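You operate a simulated robot arm through the tools that you are given. There is no shell and no other tool. Be economical: measure what you need, move in short steps, check, and stop when the job is done.

You are at the controls of a simulated robot arm. One attempt, no reset.

JOB
Put the grey jar on the middle of the wooden work top away on the shelf under the wooden work top. Take the wipes carton that expires first from the middle of the wooden work top and leave it on top of the flat white box there. Put the red-top bottle on the middle of the wooden work top away in the teal tray. Put the curl tall beige bottle from the top of the steel bench on the middle of the wooden work top and the silk tall beige bottle on the orange mat on the desk. Take the blue-top bottle and put it in the inside of the long blue tray. Any order will do. Set down upright: grey jar, wipes carton, red-top bottle, tall beige bottle, blue-top bottle.

Only the result counts: the job must be done as asked and must still hold three seconds after the hand-in. Knocking over, shifting, dropping, spilling or breaking anything else fails it.

ROBOT AND FRAMES
A 7-joint arm with a vacuum gripper on a trunk, on a base that drives. Base frame: it is fixed to the floor where the robot stands at the start and does not move with it; the origin is under the middle of the robot, x ahead of it, y to its left, z up. Lengths are in cm, angles in rad, forces in N, time in s.
With the tool pointing down near the work surface it reaches from about 14 to 82 cm from the robot's upright axis, wherever it stands. Its first joint turns from -2.897 to 2.897 rad. Places, roughly: blue-top bottle [0, 275, 100]; inside of the long blue tray [30, 100, 90]; middle of the wooden work top [40, 10, 90]; orange mat on the desk [-390, -60, 90]; shelf under the wooden work top [50, 20, 30]; tall beige bottle [-50, 275, 100]; teal tray [0, 280, 90]. Payload 1.88 kg.
Tool frame: the origin (TCP) lies in the middle of the cups' lips, and z points out of the cups. The gripper has 1 cup of 3.2 cm across, covering 3.2 by 3.2 cm (tool x, y); the bellows give 1.4 cm. With the vacuum on, a cup seals on a smooth face that it is pressed against (1 to 4 N); it does not hold porous or soft things. The pull reaches 41 N.
Orientation is that of the tool frame in the base frame, as a unit quaternion [x, y, z, w]. With the cups facing straight down, the tool's x points along the base's -x, its y along +y and its z along -z.

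CONTROLS
- The arm moves only by the tool move_arm. Its argument "plan" is a list of rows, each an object (a shift or turn left out is 0, a gripper value left out holds the last) with "suction": the vacuum: 1 switches it on, 0 off; "slide": the shift along the base's x, y, z in units of 30 mm (1.0 is 30 mm), a list of three; "turn": the turn, a rotation vector about the base's x, y, z in units of 4 degrees (1.0 is 4 degrees), a list of three. In form: [{"suction": suction, "slide": [tx, ty, tz], "turn": [ax, ay, az]}, ...]. A call has 1 to 12 rows; each row shifts and turns the commanded pose from where the row before left it. A call with a number of a shift or a turn outside -1 to 1 is refused whole. A row lasts 0.2 s, in which the tool goes at most 5 cm and 0.15 rad; a call with a longer step from one row to the next is refused whole, and so is a gripper value outside its range. Where a pose cannot be reached the arm comes as near as it can. A force on the tool above 40 N (or 10 N above the force at the start of the call, whichever is more), or a blocked arm, ends the call early, and 0.2 s more pass. The pull builds up within a second once a cup has sealed. Time passes only in rows, and 0.2 s behind the last, so rows that do not move give it time. The reply holds the time, the measured pose of the TCP, the force on the tool along the base axes and the pull of the vacuum, in the units named above and with some noise, with the torque about the TCP (base axes, N m) and any sound that the robot's microphone picked up.
- Cameras (640 x 400 px; columns grow to the right, rows downward): "scene" is now at [1.88, 15.84, 156.04]; the picture's right is [-0.07, -1.00, 0.00], its down [-0.76, 0.06, -0.64] and it looks along [0.64, -0.05, -0.77] (base axes); focal length 214 px, centre (320, 200). "wrist" rides on the gripper at [8.2, 1.4, -21.6] in the tool frame; the picture's right is [-0.17, 0.99, 0.00], its down [-0.91, -0.15, -0.37] and it looks along [-0.37, -0.06, 0.93] (tool axes); focal length 243 px, centre (320, 200).
- camera(camera): a new picture of that camera. It takes no simulated time.
- lift_body(by): slides the trunk up (or, below 0, down) by that many cm; the arm and the scene camera ride with it, the base frame stays. It gives what a move gives, with no picture.
- base_move(legs): drives the robot by 1 to 6 legs, each [ahead, left, turn to the left] in cm, cm and rad, along the robot's own axes; the way and the turn of a leg run together, so that a leg with both is an arc; at most 150 cm and 3.142 rad a leg. The arm and the cameras ride along, it lands a little off, and it stops where it bumps. It gives what a move gives.
- head_to(pan, tilt): turns the head with the scene camera to pan (to the left, within 2.705 rad either way) and tilt (down, from -0.506 to 1.204), counted from straight ahead of the robot. It gives what a move gives.
- point_at(camera, pixels): there is no depth. For up to 12 entries [column, row, z] of the newest picture of that camera ("zoom" is the newest enlarged one), the place [x, y] in the base frame at which the ray of that pixel passes the height z, good to about 0.2 cm. It takes no simulated time.
- inspect(camera, box): a new picture of the part [left, top, right, bottom] of that camera's present view, enlarged. It takes no simulated time.
- finish_job(): hands the job in; it is judged then, once.

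Go step by step. Measure first, check grasps and placings, and put right what went wrong. The budget is 124 turns and 126 pictures, counting those below and the enlarged ones. Unless the task says otherwise, let go and move clear before handing in, and close with one line.

The tools are called as name(argument=value, ...) on one line, values as JSON. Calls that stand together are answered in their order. move_arm: Moves the arm, as the interface text tells. Its arguments: {"type":"object","properties":{"plan":{"type":"array"}},"required":["plan"]} The other tools are called the same way: lift_body (by) slides the trunk up or down; base_move (legs) drives the base; head_to (pan, tilt) turns the head that bears the scene camera; camera (camera) takes a picture; point_at (camera, pixels) gives the place at which the rays of pixels pass given heights; inspect (camera, box) takes an enlarged picture of a part of a camera's view; finish_job () hands the job in.

At the start:

```text
clock: 0.0
tool_pos: [47.66, 4.59, 117.3]
ee_rot: [-0.001, 1.0, 0.0, 0.0]
wrist_force: [0.2, -0.1, -0.4]
wrist_torque: [-0.01, 0.03, -0.02]
pull: 0.2
trunk travel left (down, up): [-52.5, 6.5]
robot x, y, heading: [-0.31, 0.07, 0.002]
head pan, tilt: [-0.073, 0.873]
```

scene: 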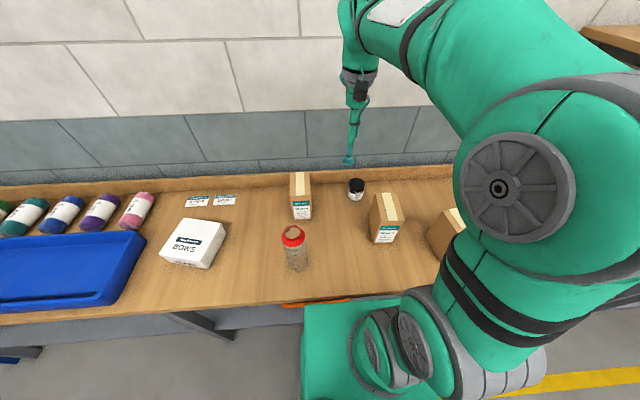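
wrist: 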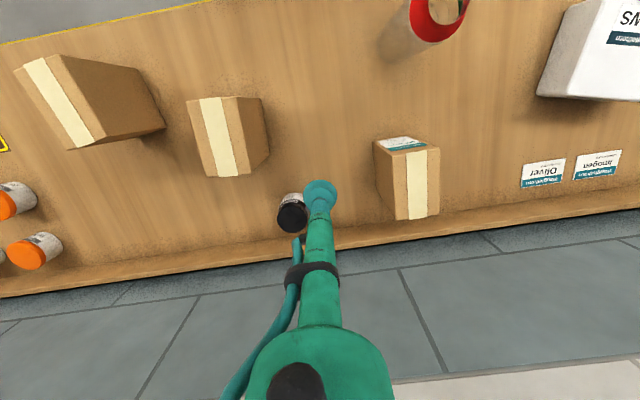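

The scene shows three cartons (about 300,197; 385,220; 445,232), a red-top bottle at (294,245), a dark-capped jar at (356,188) and a white box at (195,243). I'll enlarge the carton labels first.

inspect(camera="scene", box=[270, 160, 350, 230])

inspect(camera="scene", box=[350, 170, 470, 270])

inspect(camera="scene", box=[150, 180, 270, 280])

```text
5.71 times, centred on (310, 195) of scene
```

zoom: 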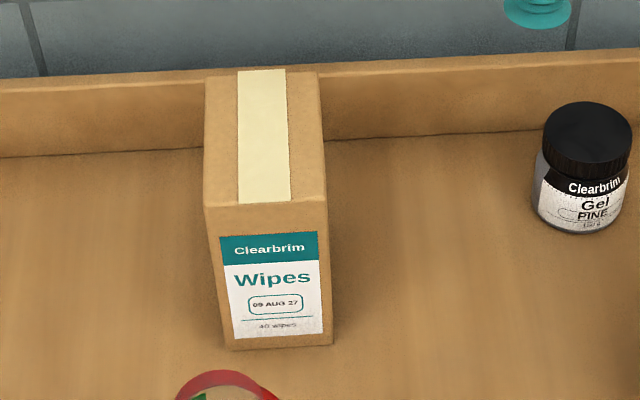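

```text
4.00 times, centred on (410, 220) of scene
```

zoom: 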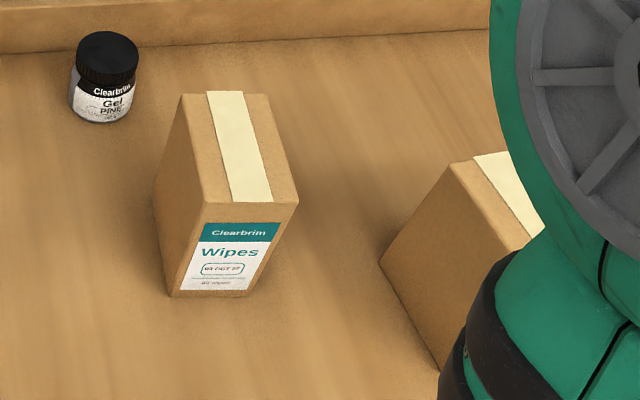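

```text
4.00 times, centred on (210, 230) of scene
```

zoom: 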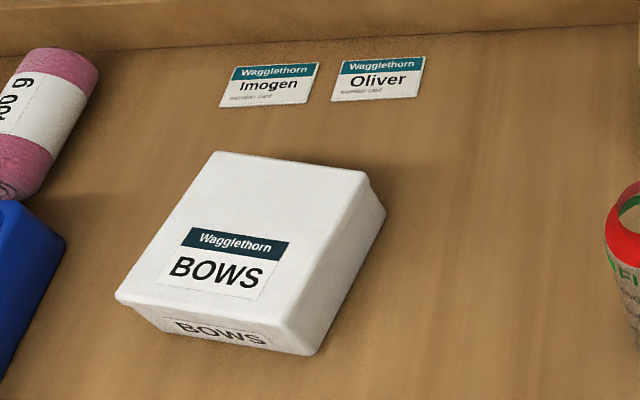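

The two readable labels say 09 AUG 27 and something like 03 OCT 27; the third is hidden behind the arm. I'll zoom further on the second date, the red top and the hidden parts using the wrist camera.

inspect(camera="scene", box=[390, 220, 414, 246])

inspect(camera="scene", box=[270, 218, 320, 278])

inspect(camera="wrist", box=[0, 40, 300, 280])

inspect(camera="wrist", box=[360, 0, 500, 70])

```text
15.38 times, centred on (402, 233) of scene
```

zoom: 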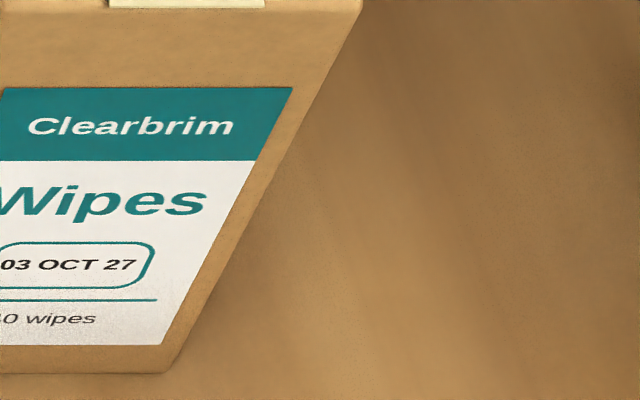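

```text
6.67 times, centred on (295, 248) of scene
```

zoom: 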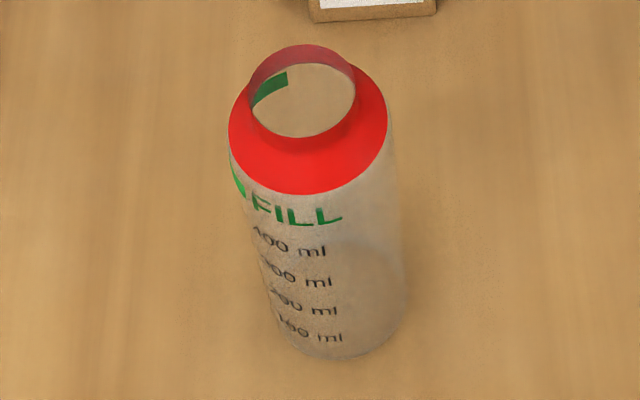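

```text
1.67 times, centred on (150, 160) of wrist
```

zoom: 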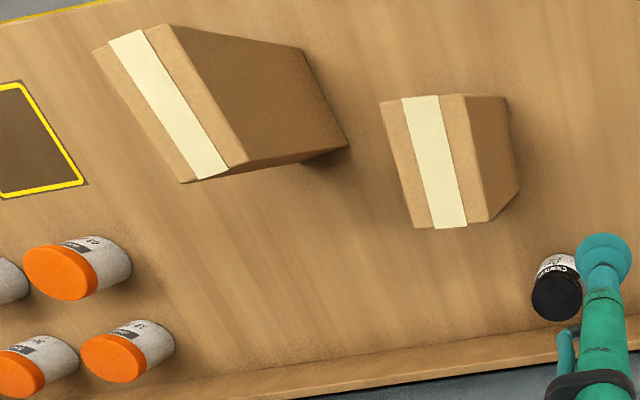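

```text
4.57 times, centred on (430, 35) of wrist
```

zoom: 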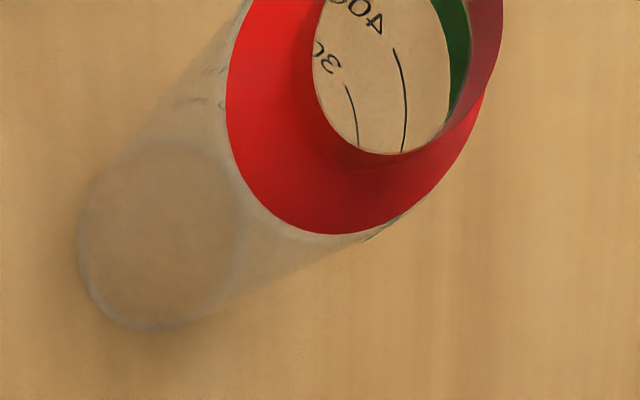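

Carton A is 09 AUG 27, carton B is 03 OCT 27, and the third is still unread; the red-top bottle has an open neck (ring at zoom 310,90), so it needs a side grip. I'll look around with the head before driving.

head_to(pan=1.6, tilt=0.45)

camera(camera="scene")

head_to(pan=2.7, tilt=0.4)

camera(camera="scene")

head_to(pan=-1.9, tilt=0.4)

camera(camera="scene")

```text
clock: 1.7
tool_pos: [47.62, 4.61, 117.12]
ee_rot: [0.0, 1.0, 0.0, 0.0]
wrist_force: [0.0, -0.1, 0.3]
wrist_torque: [-0.04, -0.04, -0.03]
pull: 0.0
trunk travel left (down, up): [-52.5, 6.5]
robot x, y, heading: [-0.03, -0.19, -0.0]
head pan, tilt: [1.6, 0.45]
```

```text
116 pictures are left
```

scene: 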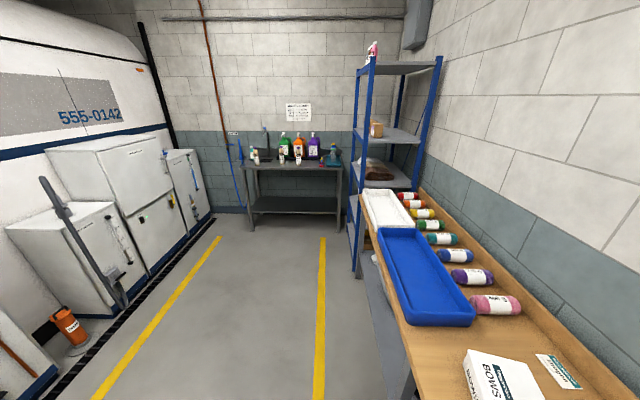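

```text
clock: 3.0
tool_pos: [47.67, 4.63, 117.24]
ee_rot: [0.0, 1.0, 0.001, -0.001]
wrist_force: [1.1, 0.2, 0.0]
wrist_torque: [0.0, 0.01, -0.01]
pull: 0.0
trunk travel left (down, up): [-52.5, 6.5]
robot x, y, heading: [0.02, -0.2, -0.005]
head pan, tilt: [2.7, 0.4]
```

```text
115 pictures are left
```

scene: 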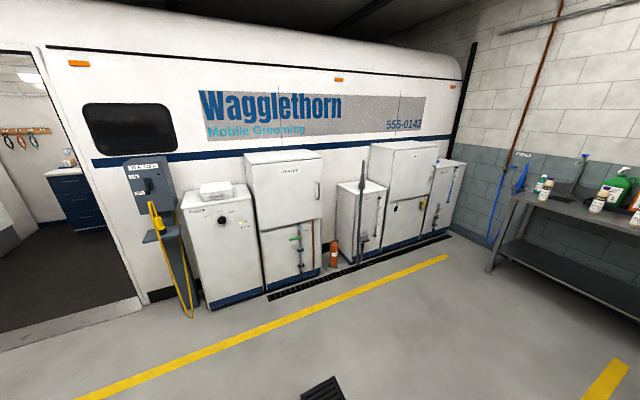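

```text
clock: 6.7
tool_pos: [47.61, 4.58, 117.26]
ee_rot: [0.0, 1.0, 0.0, 0.001]
wrist_force: [-0.2, -0.1, -0.8]
wrist_torque: [0.05, 0.0, -0.02]
pull: 0.1
trunk travel left (down, up): [-52.5, 6.5]
robot x, y, heading: [0.17, 0.22, -0.0]
head pan, tilt: [-1.901, 0.4]
```

```text
114 pictures are left
```

scene: 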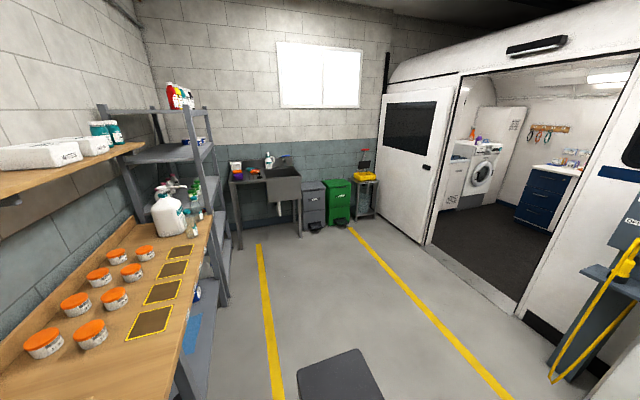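

The desk is inside the trailer through the doorway, and the steel bench with bottles is to the left. I'll back off 60 cm and look at the work top and the shelf beneath it.

base_move(legs=[[-70, 0, 0]])

head_to(pan=0.0, tilt=0.75)

camera(camera="scene")

```text
clock: 10.5
tool_pos: [-22.0, 4.87, 117.12]
ee_rot: [-0.009, 1.0, 0.0, 0.0]
wrist_force: [0.2, 0.0, 0.5]
wrist_torque: [-0.01, 0.0, 0.01]
pull: 0.0
trunk travel left (down, up): [-52.5, 6.5]
robot x, y, heading: [-69.65, -0.35, 0.012]
head pan, tilt: [-1.901, 0.4]
```

```text
clock: 12.4
tool_pos: [-22.05, 4.94, 117.25]
ee_rot: [-0.01, 1.0, 0.0, 0.0]
wrist_force: [0.5, -0.3, 0.0]
wrist_torque: [0.01, -0.02, -0.01]
pull: 0.1
trunk travel left (down, up): [-52.5, 6.5]
robot x, y, heading: [-69.49, -0.7, 0.016]
head pan, tilt: [0.0, 0.75]
```

```text
113 pictures are left
```

scene: 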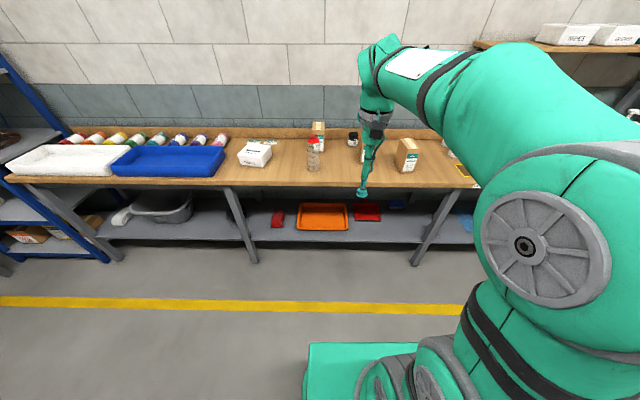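

inspect(camera="scene", box=[220, 110, 480, 270])

inspect(camera="scene", box=[390, 130, 430, 180])

inspect(camera="wrist", box=[0, 0, 640, 400])

```text
2.46 times, centred on (350, 190) of scene
```

zoom: 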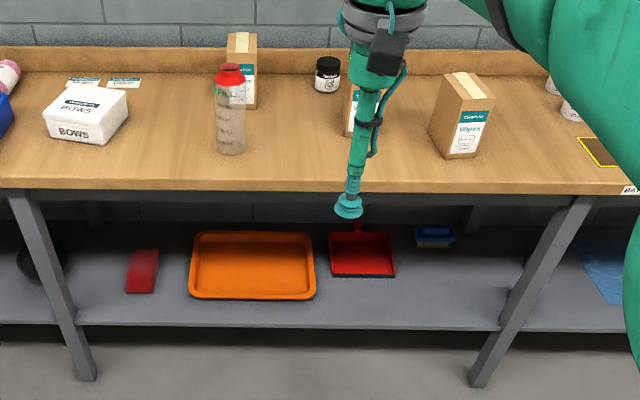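

```text
8.00 times, centred on (410, 155) of scene
```

zoom: 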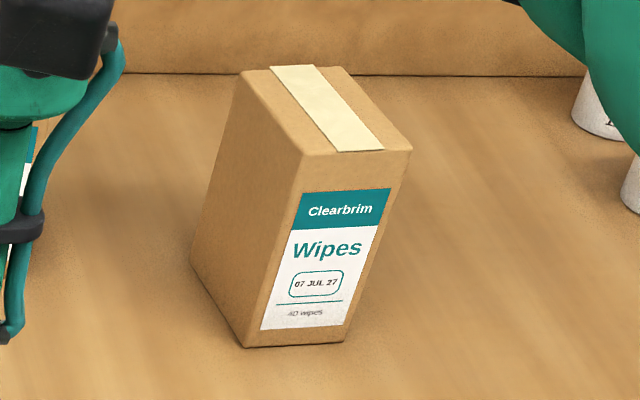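

```text
1.00 times, centred on (320, 200) of wrist
```

zoom: 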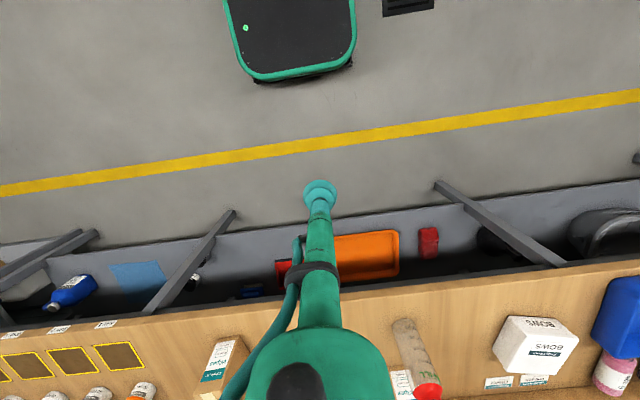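

The third carton reads 07 JUL 27, so it's the earliest (zoom at 410,155). Now I'll measure the objects' corners and the shelf.

point_at(camera="scene", pixels=[[400.6, 173.4, 88], [412.9, 172.75, 88], [407.9, 149.4, 100], [407.9, 149.4, 104], [421.4, 148.8, 100], [421.4, 148.8, 104], [400, 138.8, 102], [413, 138.2, 102], [352.8, 145, 88], [352.8, 133.5, 96], [313.8, 168.5, 88], [313, 137, 108]])

point_at(camera="scene", pixels=[[262, 185.5, 88], [362, 184.3, 88], [333.7, 241.6, 30], [333.7, 241.6, 28], [333, 212, 30], [388, 222, 30], [390, 210, 30], [347, 229, 30], [414, 262, 0], [257, 265, 0], [385, 236, 30], [438, 212, 30]])

inspect(camera="scene", box=[220, 120, 340, 195])

inspect(camera="scene", box=[320, 170, 480, 270])

```text
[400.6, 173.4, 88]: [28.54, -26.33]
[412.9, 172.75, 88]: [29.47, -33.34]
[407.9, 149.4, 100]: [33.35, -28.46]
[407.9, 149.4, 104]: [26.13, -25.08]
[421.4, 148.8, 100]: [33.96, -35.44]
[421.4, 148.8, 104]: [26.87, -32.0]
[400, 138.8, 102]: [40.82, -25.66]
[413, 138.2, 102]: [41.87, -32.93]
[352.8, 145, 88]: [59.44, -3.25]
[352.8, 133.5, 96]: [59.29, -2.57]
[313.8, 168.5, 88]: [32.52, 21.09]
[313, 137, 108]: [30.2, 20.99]
```

```text
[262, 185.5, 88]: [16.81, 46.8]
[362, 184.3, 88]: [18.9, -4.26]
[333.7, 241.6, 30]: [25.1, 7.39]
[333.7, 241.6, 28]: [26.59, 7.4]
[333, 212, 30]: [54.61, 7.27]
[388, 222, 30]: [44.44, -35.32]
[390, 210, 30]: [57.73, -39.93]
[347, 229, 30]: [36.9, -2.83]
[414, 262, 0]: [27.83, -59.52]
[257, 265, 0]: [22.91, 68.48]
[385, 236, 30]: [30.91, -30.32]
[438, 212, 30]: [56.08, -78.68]
```

```text
5.33 times, centred on (280, 158) of scene
```

zoom: 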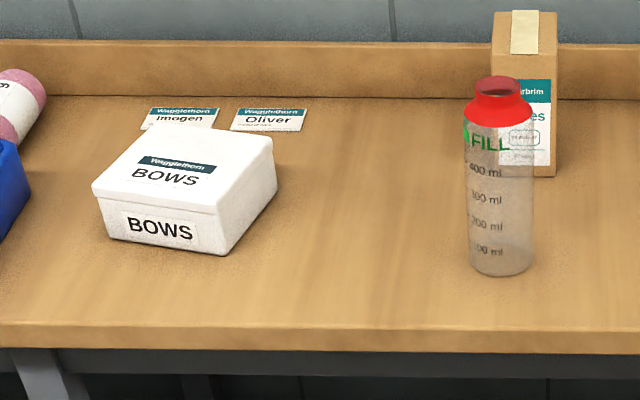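

```text
4.00 times, centred on (400, 220) of scene
```

zoom: 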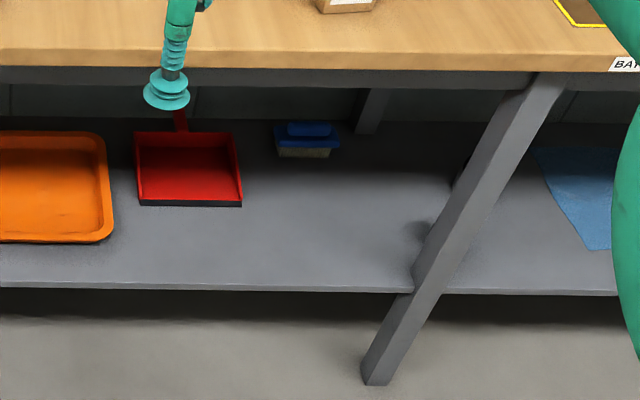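

The target carton's top is at about z=102.7 and the shelf surface near z=30 with free space right of the dustpan. I'll measure the white box top and carton back corners.

point_at(camera="scene", pixels=[[240.6, 165.1, 88], [261.2, 168.3, 88], [237.2, 155.6, 94], [260.7, 160.4, 94], [247.5, 144.3, 94], [271, 146.4, 94], [237.2, 155.6, 96], [260.7, 160.4, 96], [400, 138.8, 102.7], [413, 138.2, 102.7], [407.9, 149.4, 102.7], [421.4, 148.8, 102.7]])

base_move(legs=[[40, -15, -0.016]])

```text
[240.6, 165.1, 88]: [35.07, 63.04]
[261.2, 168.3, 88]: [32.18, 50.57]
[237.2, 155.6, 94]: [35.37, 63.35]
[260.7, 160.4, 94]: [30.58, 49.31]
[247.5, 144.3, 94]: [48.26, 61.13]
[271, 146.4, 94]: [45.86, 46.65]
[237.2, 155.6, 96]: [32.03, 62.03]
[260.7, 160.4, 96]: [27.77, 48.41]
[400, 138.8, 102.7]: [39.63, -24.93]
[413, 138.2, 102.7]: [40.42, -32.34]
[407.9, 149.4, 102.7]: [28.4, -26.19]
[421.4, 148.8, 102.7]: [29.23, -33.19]
```

```text
clock: 15.0
tool_pos: [18.37, -10.56, 117.1]
ee_rot: [-0.001, 1.0, 0.0, 0.0]
wrist_force: [0.2, 0.2, 0.5]
wrist_torque: [0.02, -0.02, 0.01]
pull: 0.1
trunk travel left (down, up): [-52.5, 6.5]
robot x, y, heading: [-29.32, -15.18, 0.005]
head pan, tilt: [0.0, 0.75]
```

Carton top centre is about (34.4,-29.2,102.7) and the box top centre about (40,55,94). I'll move over the carton and lower to just above it.

move_arm(plan=[{"slide": [0.763, -0.886, 0]}, {"slide": [0.763, -0.886, 0]}, {"slide": [0.763, -0.886, 0]}, {"slide": [0.763, -0.886, 0]}, {"slide": [0.763, -0.886, 0]}, {"slide": [0.763, -0.886, 0]}, {"slide": [0.763, -0.886, 0]}, {"slide": [0, 0, -1]}, {"slide": [0, 0, -1]}, {"slide": [0, 0, -1]}])

camera(camera="wrist")

camera(camera="scene")

```text
clock: 17.2
tool_pos: [34.49, -29.15, 108.3]
ee_rot: [-0.001, 1.0, 0.0, -0.001]
wrist_force: [-0.8, -0.4, 0.1]
wrist_torque: [0.02, 0.01, 0.02]
pull: 0.1
trunk travel left (down, up): [-52.5, 6.5]
robot x, y, heading: [-29.2, -15.52, 0.004]
head pan, tilt: [0.0, 0.75]
```

```text
107 pictures are left
```

wrist: 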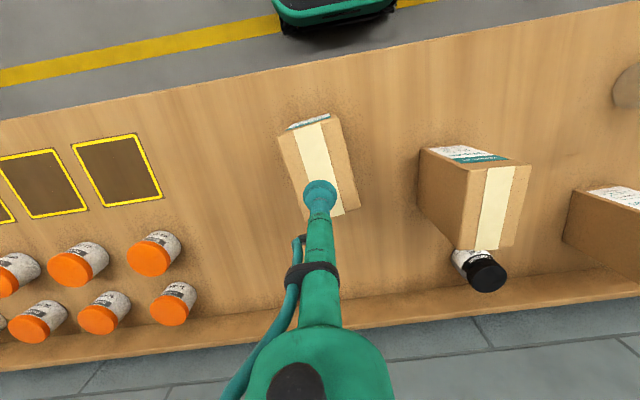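

```text
106 pictures are left
```

scene: 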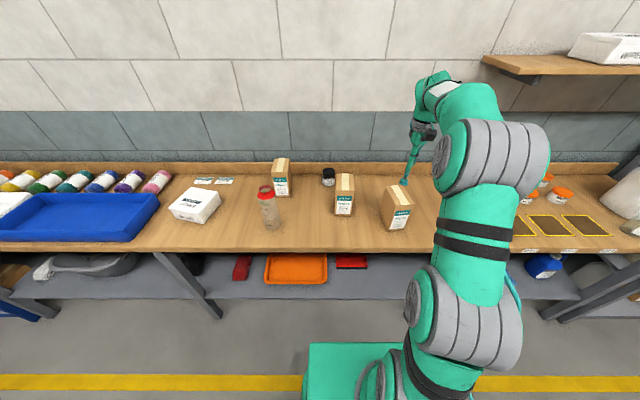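

The cup at (320,190) hovers over the tape; I'll verify the centre with the wrist camera's carton corners.

point_at(camera="wrist", pixels=[[278, 139, 102.7], [335, 117, 102.7], [359, 207, 102.7], [310, 124, 102.7], [301, 126, 102.7], [319, 123, 102.7], [337, 213, 102.7]])

```text
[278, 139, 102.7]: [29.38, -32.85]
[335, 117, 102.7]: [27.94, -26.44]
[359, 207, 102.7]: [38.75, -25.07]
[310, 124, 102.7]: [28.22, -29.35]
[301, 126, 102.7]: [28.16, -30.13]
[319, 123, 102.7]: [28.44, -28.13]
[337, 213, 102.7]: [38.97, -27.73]
```

Centre is about (34.0,-29.0,102.7). Press down gently with the vacuum on.

move_arm(plan=[{"suction": 1, "slide": [-0.13, 0.05, -0.9]}, {"slide": [0, 0, -0.8]}, {"slide": [0, 0, -0.2]}, {"slide": [0, 0, -0.1]}, {}, {}, {}, {}])

```text
clock: 19.0
tool_pos: [34.17, -29.14, 102.39]
ee_rot: [-0.002, 1.0, -0.001, 0.002]
wrist_force: [7.0, 0.3, 26.8]
wrist_torque: [0.03, -0.01, -0.01]
pull: 40.5
trunk travel left (down, up): [-52.5, 6.5]
robot x, y, heading: [-29.06, -15.71, 0.005]
head pan, tilt: [0.0, 0.75]
```

The seal is good (pull 40.5 N). Lift the carton straight up 24 cm.

move_arm(plan=[{"slide": [0, 0, 0.3]}, {"slide": [0, 0, 0.7]}, {"slide": [0, 0, 1]}, {"slide": [0, 0, 1]}, {"slide": [0, 0, 1]}, {"slide": [0, 0, 1]}, {"slide": [0, 0, 1]}, {"slide": [0, 0, 1]}, {"slide": [0, 0, 1]}])

base_move(legs=[[0, 70, 0]])

camera(camera="scene")

camera(camera="wrist")

```text
clock: 21.0
tool_pos: [34.03, -28.9, 126.11]
ee_rot: [-0.002, 1.0, 0.0, 0.0]
wrist_force: [-0.2, -1.2, -4.3]
wrist_torque: [0.0, 0.0, 0.01]
pull: 41.0
trunk travel left (down, up): [-52.5, 6.5]
robot x, y, heading: [-29.33, -15.5, 0.001]
head pan, tilt: [0.0, 0.75]
```

```text
clock: 24.9
tool_pos: [33.65, 41.38, 126.09]
ee_rot: [-0.005, 1.0, 0.0, 0.0]
wrist_force: [-0.1, -0.1, -4.2]
wrist_torque: [0.01, -0.04, -0.01]
pull: 41.3
trunk travel left (down, up): [-52.5, 6.5]
robot x, y, heading: [-29.69, 54.43, 0.016]
head pan, tilt: [0.0, 0.75]
```

```text
105 pictures are left
```

scene: 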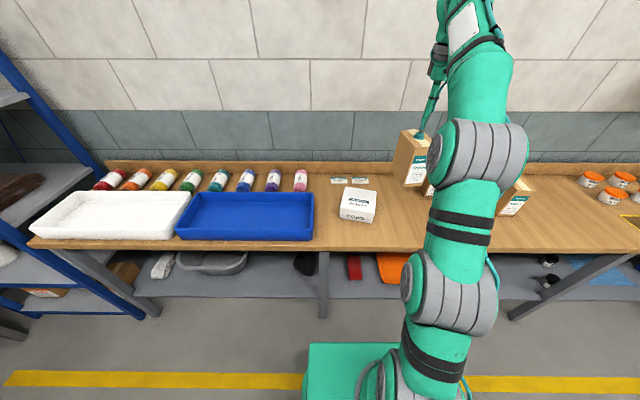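

```text
104 pictures are left
```

wrist: 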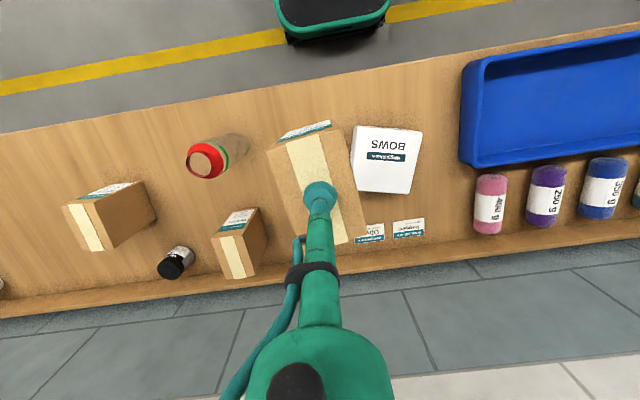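

The carton is held; now I'll re-measure the white box top from the wrist view (corners about 363,126; 422,131; 410,194; 352,189).

point_at(camera="wrist", pixels=[[363, 126, 94], [422, 131, 94], [410, 194, 94], [352, 189, 94]])

inspect(camera="scene", box=[320, 170, 400, 240])

```text
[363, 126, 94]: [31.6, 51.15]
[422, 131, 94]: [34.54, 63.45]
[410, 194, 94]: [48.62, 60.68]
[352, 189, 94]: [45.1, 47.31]
```

```text
5.71 times, centred on (360, 205) of scene
```

zoom: 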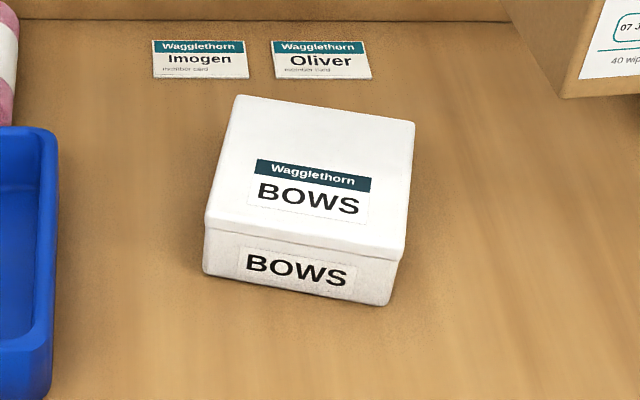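

point_at(camera="scene", pixels=[[345.5, 186.6, 94], [376.5, 191.35, 94], [374.4, 215.5, 94], [339.9, 209, 94], [374.4, 215.5, 96], [339.9, 209, 96], [339.3, 218, 88], [372.6, 223.4, 88]])

```text
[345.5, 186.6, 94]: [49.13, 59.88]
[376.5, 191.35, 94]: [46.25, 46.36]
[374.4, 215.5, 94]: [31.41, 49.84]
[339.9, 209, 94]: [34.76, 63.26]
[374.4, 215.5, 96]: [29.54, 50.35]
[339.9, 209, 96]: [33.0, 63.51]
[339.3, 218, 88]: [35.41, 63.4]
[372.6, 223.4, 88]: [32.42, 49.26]
```

Box top centre is (40.2,55.0), z≈94. Move over it and descend to just above contact.

move_arm(plan=[{"slide": [0.437, 0.907, 0]}, {"slide": [0.437, 0.907, 0]}, {"slide": [0.437, 0.907, 0]}, {"slide": [0.437, 0.907, 0]}, {"slide": [0.437, 0.907, 0]}, {"slide": [0, 0, -1]}, {"slide": [0, 0, -1]}, {"slide": [0, 0, -1]}, {"slide": [0, 0, -1]}, {"slide": [0, 0, -0.8]}, {"slide": [0, 0, -0.3]}])

camera(camera="wrist")

```text
clock: 27.3
tool_pos: [38.11, 52.29, 110.06]
ee_rot: [-0.005, 1.0, 0.001, -0.001]
wrist_force: [-0.1, -0.6, -4.5]
wrist_torque: [-0.03, 0.0, 0.03]
pull: 40.7
out of reach, approached as far as the arm can: row 4, 5
trunk travel left (down, up): [-52.5, 6.5]
robot x, y, heading: [-29.84, 54.55, 0.012]
head pan, tilt: [0.0, 0.75]
```

```text
102 pictures are left
```

wrist: 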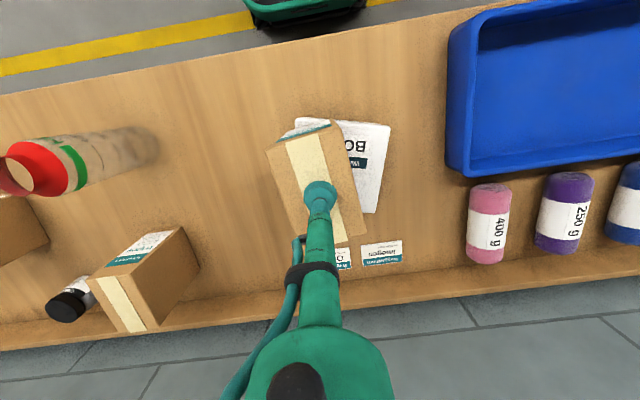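

The arm stopped 2–3 cm short; shift the rest, aligning the carton with the box, then check.

move_arm(plan=[{"slide": [0.35, 0.45, 0], "turn": [0, 0, -1]}, {"slide": [0.35, 0.45, 0], "turn": [0, 0, -1]}, {"turn": [0, 0, -1]}, {"turn": [0, 0, -1]}, {}])

camera(camera="scene")

```text
clock: 28.5
tool_pos: [40.18, 54.9, 110.11]
ee_rot: [0.136, 0.991, 0.0, 0.0]
wrist_force: [-0.1, 0.4, -4.2]
wrist_torque: [-0.01, 0.0, -0.02]
pull: 40.4
trunk travel left (down, up): [-52.5, 6.5]
robot x, y, heading: [-29.87, 54.28, 0.008]
head pan, tilt: [0.0, 0.75]
```

```text
101 pictures are left
```

scene: 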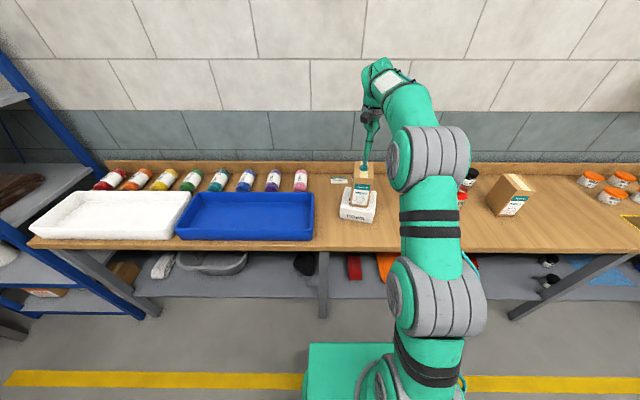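

The carton sits centred over the box. Lower it in small steps until it touches.

move_arm(plan=[{"slide": [0, 0, -0.2]}, {"slide": [0, 0, -0.15]}, {"slide": [0, 0, -0.1]}, {}])

```text
clock: 29.5
tool_pos: [40.17, 54.92, 109.02]
ee_rot: [0.135, 0.991, 0.0, 0.003]
wrist_force: [11.4, 2.7, 30.3]
wrist_torque: [-0.01, 0.15, -0.02]
pull: 40.8
trunk travel left (down, up): [-52.5, 6.5]
robot x, y, heading: [-29.81, 54.27, 0.01]
head pan, tilt: [0.0, 0.75]
```

It's touching (30 N). Ease up slightly, release and wait, then rise.

move_arm(plan=[{"slide": [0, 0, 0.06]}, {"suction": 0}, {}, {}, {}, {"slide": [0, 0, 0.2]}, {"slide": [0, 0, 0.7]}, {"slide": [0, 0, 1]}, {"slide": [0, 0, 1]}])

inspect(camera="scene", box=[310, 140, 410, 240])

```text
clock: 31.5
tool_pos: [40.23, 55.1, 117.72]
ee_rot: [0.135, 0.991, -0.001, -0.002]
wrist_force: [-0.5, 0.3, 0.1]
wrist_torque: [0.01, 0.02, -0.02]
pull: 0.1
trunk travel left (down, up): [-52.5, 6.5]
robot x, y, heading: [-29.91, 54.97, 0.01]
head pan, tilt: [0.0, 0.75]
```

```text
4.00 times, centred on (360, 190) of scene
```

zoom: 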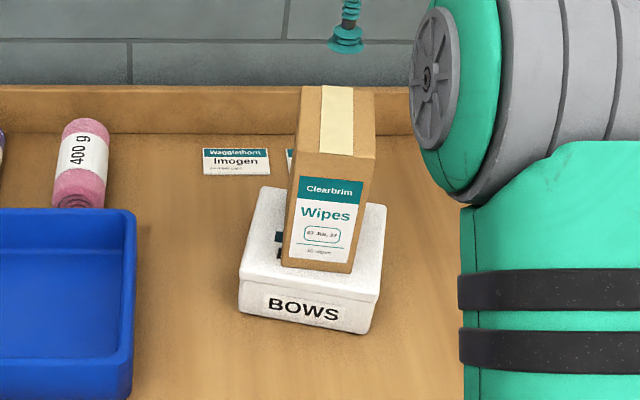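

The 07 JUL carton stands on the box. Now for the jar: turn the wrist back, drive right and forward.

move_arm(plan=[{"slide": [-0.5, 0, 1], "turn": [0, 0, 1]}, {"slide": [-0.5, 0, 0], "turn": [0, 0, 1]}, {"slide": [-0.5, 0, 0], "turn": [0, 0, 1]}, {"slide": [-0.5, 0, 0], "turn": [0, 0, 1]}])

base_move(legs=[[0, -55, -0.01], [20, 0, 0]])

camera(camera="wrist")

```text
clock: 32.5
tool_pos: [34.24, 55.07, 120.62]
ee_rot: [-0.005, 1.0, 0.0, 0.0]
wrist_force: [-0.4, 0.0, -0.3]
wrist_torque: [-0.02, 0.05, -0.03]
pull: 0.1
trunk travel left (down, up): [-52.5, 6.5]
robot x, y, heading: [-29.47, 54.91, 0.008]
head pan, tilt: [0.0, 0.75]
```

```text
clock: 36.9
tool_pos: [54.5, -1.25, 120.52]
ee_rot: [-0.002, 1.0, 0.001, 0.0]
wrist_force: [0.5, 0.1, -0.1]
wrist_torque: [-0.06, -0.01, 0.01]
pull: 0.0
trunk travel left (down, up): [-52.5, 6.5]
robot x, y, heading: [-9.45, -1.54, 0.007]
head pan, tilt: [0.0, 0.75]
```

```text
99 pictures are left
```

wrist: 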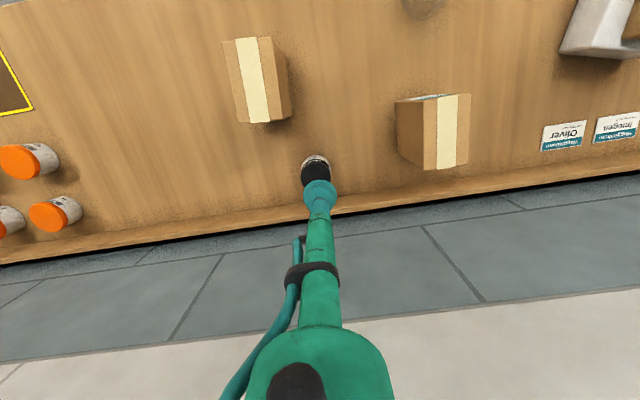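

inspect(camera="wrist", box=[280, 140, 360, 200])

point_at(camera="wrist", pixels=[[315.5, 172, 96], [302, 172, 96], [330, 171, 96], [316, 154, 88]])

inspect(camera="scene", box=[300, 130, 400, 210])

```text
6.67 times, centred on (320, 170) of wrist
```

zoom: 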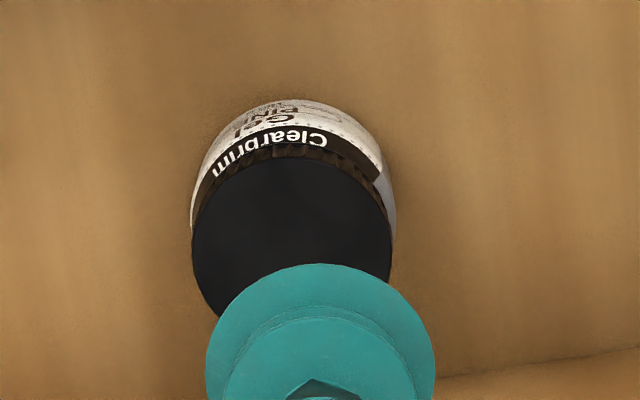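

```text
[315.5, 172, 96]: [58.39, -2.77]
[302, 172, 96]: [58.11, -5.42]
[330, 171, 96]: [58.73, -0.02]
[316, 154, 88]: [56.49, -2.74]
```

```text
5.00 times, centred on (350, 170) of scene
```

zoom: 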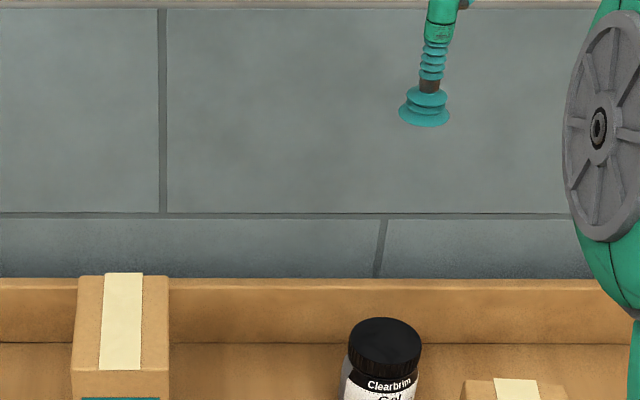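

point_at(camera="zoom", pixels=[[385, 342, 96], [350, 342, 96], [421, 344, 96], [385, 318, 96], [385, 342, 95]])

point_at(camera="wrist", pixels=[[315.8, 177, 96], [315.8, 177, 95], [315.8, 163.7, 96]])

```text
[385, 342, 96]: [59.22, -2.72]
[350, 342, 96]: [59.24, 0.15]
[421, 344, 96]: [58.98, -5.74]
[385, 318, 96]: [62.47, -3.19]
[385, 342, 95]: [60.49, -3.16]
```

```text
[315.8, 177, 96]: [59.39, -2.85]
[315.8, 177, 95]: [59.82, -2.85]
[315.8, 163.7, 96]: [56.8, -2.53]
```

Both cameras agree on the lid centre (59.4,-2.8,96). Move above and descend.

move_arm(plan=[{"slide": [0.82, -0.26, 0]}, {"slide": [0.82, -0.26, 0]}, {"slide": [0, 0, -1]}, {"slide": [0, 0, -1]}, {"slide": [0, 0, -1]}, {"slide": [0, 0, -1]}, {"slide": [0, 0, -1]}, {"slide": [0, 0, -1]}, {"slide": [0, 0, -1]}, {"slide": [0, 0, -0.5]}])

camera(camera="wrist")

```text
clock: 39.1
tool_pos: [59.45, -2.81, 98.13]
ee_rot: [-0.001, 1.0, 0.0, -0.001]
wrist_force: [0.2, 0.4, 0.2]
wrist_torque: [-0.02, -0.01, 0.01]
pull: 0.1
trunk travel left (down, up): [-52.5, 6.5]
robot x, y, heading: [-9.47, -1.48, 0.006]
head pan, tilt: [0.0, 0.75]
```

```text
96 pictures are left
```

wrist: 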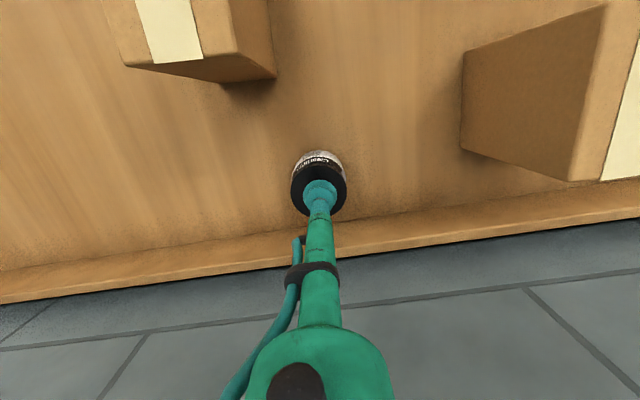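

The cup is centred on the lid. Press on gently.

move_arm(plan=[{"suction": 1, "slide": [0, 0, -0.5]}, {"slide": [0, 0, -0.1]}, {"slide": [0, 0, -0.1]}, {}, {}, {}, {}])

```text
clock: 40.7
tool_pos: [59.26, -2.98, 95.96]
ee_rot: [-0.002, 1.0, 0.0, 0.0]
wrist_force: [-0.2, -0.2, -0.6]
wrist_torque: [-0.04, 0.01, 0.01]
pull: 40.6
trunk travel left (down, up): [-52.5, 6.5]
robot x, y, heading: [-9.46, -1.24, -0.0]
head pan, tilt: [0.0, 0.75]
```

Sealed on the lid. Lift 18 cm and bring the jar towards the table's front edge (x≈24).

move_arm(plan=[{"slide": [0, 0, 0.4]}, {"slide": [0, 0, 0.8]}, {"slide": [0, 0, 1]}, {"slide": [0, 0, 1]}, {"slide": [0, 0, 1]}, {"slide": [0, 0, 1]}, {"slide": [0, 0, 1]}, {"slide": [-1, 0, 0]}, {"slide": [-1, 0, 0]}, {"slide": [-1, 0, 0]}, {"slide": [-1, 0, 0]}, {"slide": [-1, 0, 0]}])

move_arm(plan=[{"slide": [-1, 0, 0]}, {"slide": [-1, 0, 0]}, {"slide": [-1, 0, 0]}, {"slide": [-1, 0, 0]}, {"slide": [-1, 0, 0]}, {"slide": [-1, 0, 0]}, {"slide": [-0.7, 0, 0]}])

camera(camera="wrist")

camera(camera="scene")

```text
clock: 43.3
tool_pos: [44.16, -2.87, 114.52]
ee_rot: [-0.002, 1.0, 0.0, 0.0]
wrist_force: [-0.8, 0.0, -2.1]
wrist_torque: [-0.01, 0.01, 0.0]
pull: 41.3
trunk travel left (down, up): [-52.5, 6.5]
robot x, y, heading: [-9.87, -1.24, 0.005]
head pan, tilt: [0.0, 0.75]
```

```text
clock: 44.9
tool_pos: [24.2, -2.88, 114.73]
ee_rot: [-0.002, 1.0, 0.0, 0.0]
wrist_force: [-0.5, 0.0, -1.5]
wrist_torque: [0.02, 0.02, 0.02]
pull: 40.2
trunk travel left (down, up): [-52.5, 6.5]
robot x, y, heading: [-9.36, -1.38, 0.0]
head pan, tilt: [0.0, 0.75]
```

```text
95 pictures are left
```

wrist: 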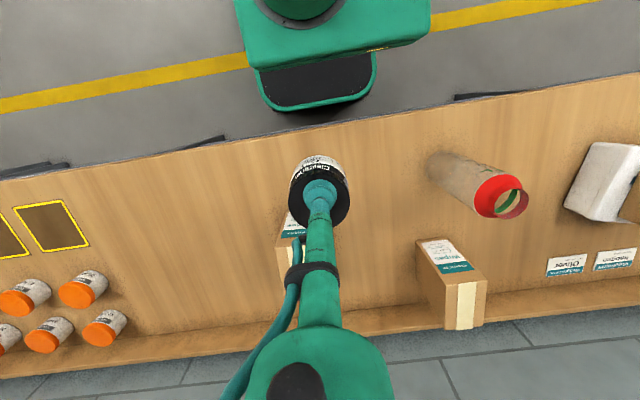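

```text
94 pictures are left
```

scene: 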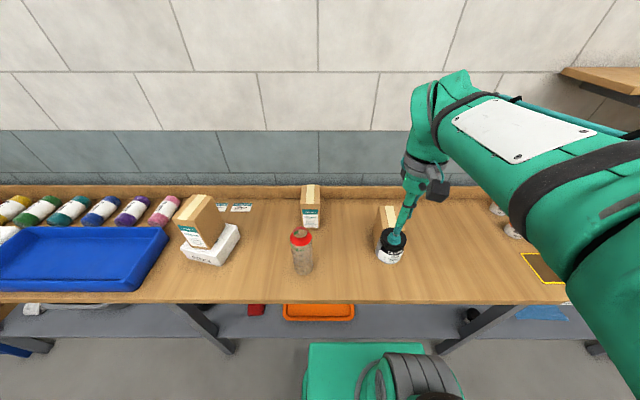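

The jar hangs near the front edge; check where the edge lies (wrist pixels 250,137 and 400,110) and carton B's front.

point_at(camera="wrist", pixels=[[250, 137, 88], [400, 111, 88], [288, 212, 103], [278, 247, 88]])

```text
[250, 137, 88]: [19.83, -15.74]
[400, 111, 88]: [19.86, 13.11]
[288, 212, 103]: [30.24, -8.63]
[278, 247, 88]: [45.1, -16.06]
```

The edge is at x≈19.8. Lower the jar at (25,-2).

move_arm(plan=[{"slide": [0.27, 0.3, 0]}, {"slide": [0, 0, -1]}, {"slide": [0, 0, -1]}, {"slide": [0, 0, -1]}, {"slide": [0, 0, -1]}, {"slide": [0, 0, -1]}, {"slide": [0, 0, -0.8]}, {"slide": [0, 0, -0.2]}, {"slide": [0, 0, -0.1]}, {"slide": [0, 0, -0.1]}])

```text
clock: 47.1
tool_pos: [25.02, -2.01, 96.1]
ee_rot: [-0.002, 1.0, 0.0, -0.001]
wrist_force: [0.4, 0.0, -1.7]
wrist_torque: [0.0, 0.0, 0.02]
pull: 40.7
trunk travel left (down, up): [-52.5, 6.5]
robot x, y, heading: [-9.61, -1.94, 0.002]
head pan, tilt: [0.0, 0.75]
```

move_arm(plan=[{"slide": [0, 0, -0.07]}, {"slide": [0, 0, -0.05]}, {}])

```text
clock: 47.9
tool_pos: [24.97, -1.99, 95.79]
ee_rot: [-0.002, 1.0, -0.001, 0.0]
wrist_force: [0.0, 0.0, -1.1]
wrist_torque: [0.04, 0.02, -0.03]
pull: 40.5
trunk travel left (down, up): [-52.5, 6.5]
robot x, y, heading: [-9.77, -1.22, 0.008]
head pan, tilt: [0.0, 0.75]
```

move_arm(plan=[{"slide": [0, 0, -0.05]}, {"slide": [0, 0, -0.05]}, {}])

```text
clock: 48.7
tool_pos: [25.01, -2.01, 95.45]
ee_rot: [-0.002, 1.0, 0.0, 0.001]
wrist_force: [-0.8, -3.7, 13.7]
wrist_torque: [-0.03, -0.09, 0.01]
pull: 40.8
trunk travel left (down, up): [-52.5, 6.5]
robot x, y, heading: [-9.54, -1.7, 0.006]
head pan, tilt: [0.0, 0.75]
```

Contact is made. Release, rise, then drive back to make room for a horizontal approach.

move_arm(plan=[{"slide": [0, 0, 0.04]}, {"suction": 0}, {}, {}, {}, {"slide": [0, 0, 0.3]}, {"slide": [0, 0, 1]}, {"slide": [0, 0, 1]}, {"slide": [0, 0, 1]}])

base_move(legs=[[-50, 0, 0]])

camera(camera="scene")

```text
clock: 50.7
tool_pos: [24.96, -1.99, 105.55]
ee_rot: [-0.002, 1.0, 0.0, -0.001]
wrist_force: [0.6, -0.4, -0.4]
wrist_torque: [0.02, -0.04, 0.03]
pull: 0.2
trunk travel left (down, up): [-52.5, 6.5]
robot x, y, heading: [-9.59, -1.3, 0.0]
head pan, tilt: [0.0, 0.75]
```

```text
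clock: 53.6
tool_pos: [-25.38, -2.07, 105.48]
ee_rot: [-0.002, 1.0, 0.0, -0.001]
wrist_force: [-1.3, 0.0, -0.6]
wrist_torque: [-0.02, 0.01, 0.01]
pull: 0.1
trunk travel left (down, up): [-52.5, 6.5]
robot x, y, heading: [-59.88, -1.82, 0.006]
head pan, tilt: [0.0, 0.75]
```

```text
93 pictures are left
```

scene: 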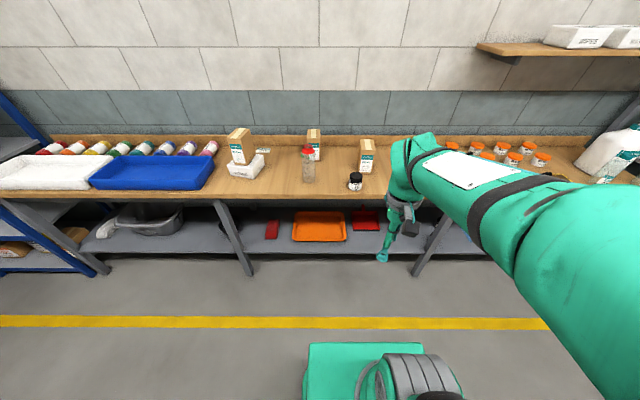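

Jar stands upright near the front edge (355,180). Now rotate the tool to horizontal, pointing +x, while shifting forward.

move_arm(plan=[{"slide": [0.6, 0, 0], "turn": [0, -1, 0]}, {"slide": [0.6, 0, 0], "turn": [0, -1, 0]}, {"slide": [0.6, 0, 0], "turn": [0, -1, 0]}, {"slide": [0.6, 0, 0], "turn": [0, -1, 0]}, {"slide": [0.6, 0, 0], "turn": [0, -1, 0]}, {"slide": [0.6, 0, 0], "turn": [0, -1, 0]}, {"slide": [0.6, 0, 0], "turn": [0, -1, 0]}, {"slide": [0.6, 0, 0], "turn": [0, -1, 0]}, {"slide": [0.6, 0, 0], "turn": [0, -1, 0]}, {"slide": [0.6, 0, 0], "turn": [0, -1, 0]}, {"slide": [0.6, 0, 0], "turn": [0, -1, 0]}])

move_arm(plan=[{"turn": [0, -1, 0]}, {"turn": [0, -1, 0]}, {"turn": [0, -1, 0]}, {"turn": [0, -1, 0]}, {"turn": [0, -1, 0]}, {"turn": [0, -1, 0]}, {"turn": [0, -1, 0]}, {"turn": [0, -1, 0]}, {"turn": [0, -1, 0]}, {"turn": [0, -1, 0]}, {"turn": [0, -1, 0]}, {"turn": [0, -0.5, 0]}])

camera(camera="wrist")

camera(camera="scene")

```text
clock: 56.0
tool_pos: [-5.3, -2.04, 105.56]
ee_rot: [-0.002, 0.927, -0.001, 0.375]
wrist_force: [-0.2, 0.1, -0.3]
wrist_torque: [-0.02, -0.03, 0.0]
pull: 0.1
trunk travel left (down, up): [-52.5, 6.5]
robot x, y, heading: [-59.55, -1.33, 0.0]
head pan, tilt: [0.0, 0.75]
```

```text
clock: 56.9
tool_pos: [-7.57, -1.49, 93.76]
ee_rot: [-0.006, 0.936, 0.002, 0.352]
wrist_force: [0.5, -0.1, 0.2]
wrist_torque: [0.0, -0.06, 0.01]
pull: 0.0
trunk travel left (down, up): [-52.5, 6.5]
robot x, y, heading: [-59.69, -1.66, 0.007]
head pan, tilt: [0.0, 0.75]
stopped in row 4: the arm was blocked; the commanded pose is now the measured one
```

```text
92 pictures are left
```

wrist: 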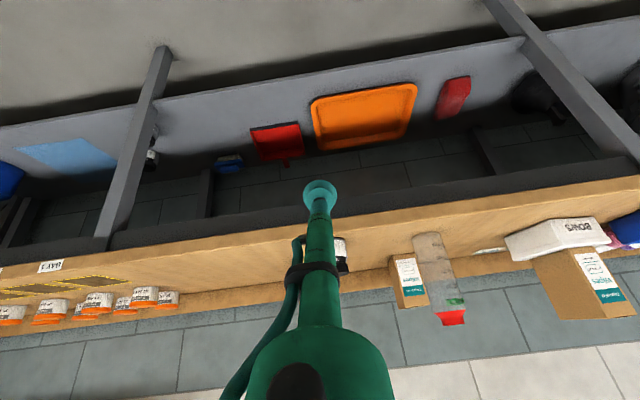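

```text
91 pictures are left
```

scene: 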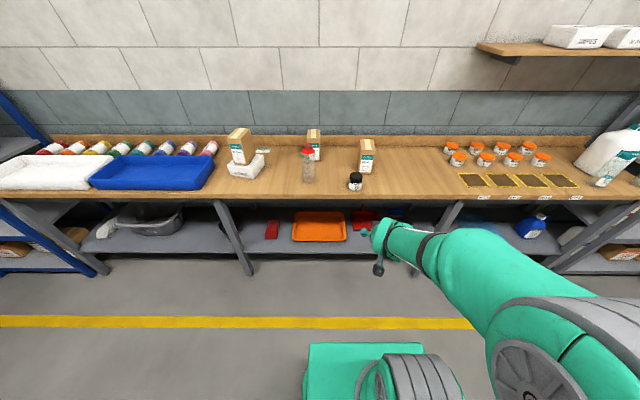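

The rotation stalled at about 45° from a wrist joint limit because the forearm points steeply down. I'll back off, then extend the arm farther forward so the forearm lies flatter while continuing to rotate.

base_move(legs=[[-50, 0, 0]])

move_arm(plan=[{"slide": [1, 0, 0]}, {"slide": [1, 0, 0]}, {"slide": [1, 0, 0]}, {"slide": [1, 0, 0]}, {"slide": [1, 0, 0]}, {"slide": [1, 0, 0]}, {"slide": [1, 0, 0]}, {"slide": [1, 0, 0]}, {"slide": [1, 0, 0], "turn": [0, -1, 0]}, {"slide": [1, 0, 0], "turn": [0, -1, 0]}, {"slide": [1, 0, 0], "turn": [0, -1, 0]}, {"slide": [1, 0, 0], "turn": [0, -1, 0]}])

```text
clock: 59.8
tool_pos: [-57.79, -1.88, 93.31]
ee_rot: [-0.005, 0.938, 0.003, 0.348]
wrist_force: [0.3, -1.1, 0.4]
wrist_torque: [0.01, 0.0, -0.02]
pull: 0.0
trunk travel left (down, up): [-52.5, 6.5]
robot x, y, heading: [-110.06, -1.63, 0.002]
head pan, tilt: [0.0, 0.75]
```

```text
clock: 62.4
tool_pos: [-21.74, -1.91, 93.12]
ee_rot: [-0.007, 0.88, 0.002, 0.474]
wrist_force: [-0.5, -0.1, -0.5]
wrist_torque: [-0.01, 0.0, -0.01]
pull: 0.1
trunk travel left (down, up): [-52.5, 6.5]
robot x, y, heading: [-109.81, -1.93, 0.009]
head pan, tilt: [0.0, 0.75]
```

That works: tilt is now 57° with the tool 88 cm out. Continue rotating.

move_arm(plan=[{"slide": [0.5, 0, 0], "turn": [0, -1, 0]}, {"slide": [0.5, 0, 0], "turn": [0, -1, 0]}, {"slide": [0.5, 0, 0], "turn": [0, -1, 0]}, {"slide": [0.5, 0, 0], "turn": [0, -1, 0]}, {"turn": [0, -1, 0]}, {"turn": [0, -1, 0]}, {"turn": [0, -1, 0]}, {"turn": [0, -1, 0]}, {"turn": [0, -0.35, 0]}])

camera(camera="scene")

camera(camera="wrist")

```text
clock: 64.4
tool_pos: [-16.49, -2.62, 93.1]
ee_rot: [-0.007, 0.706, 0.001, 0.708]
wrist_force: [0.1, 0.7, 0.5]
wrist_torque: [0.02, 0.01, 0.01]
pull: 0.0
out of reach, approached as far as the arm can: row 2, 3, 4
trunk travel left (down, up): [-52.5, 6.5]
robot x, y, heading: [-110.09, -1.9, 0.007]
head pan, tilt: [0.0, 0.75]
```

```text
90 pictures are left
```

scene: 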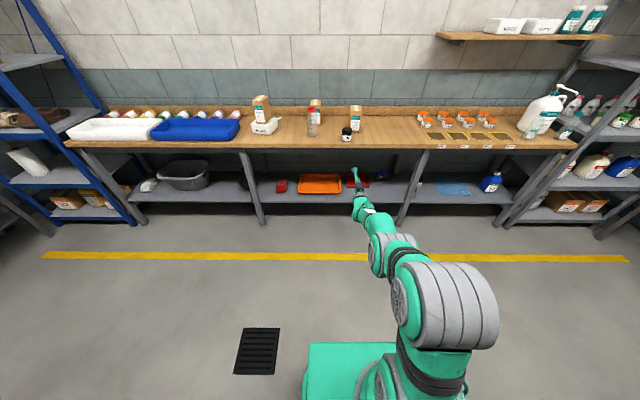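

```text
89 pictures are left
```

wrist: 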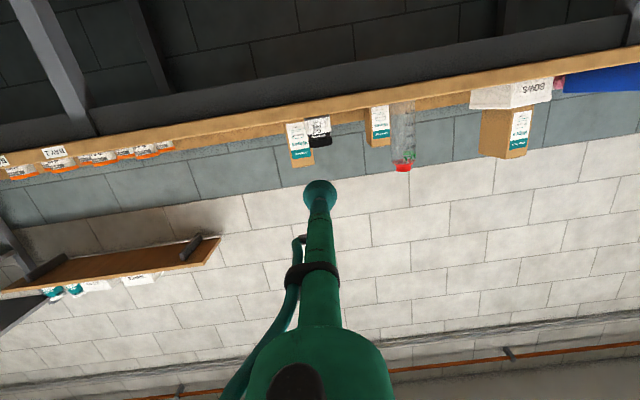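

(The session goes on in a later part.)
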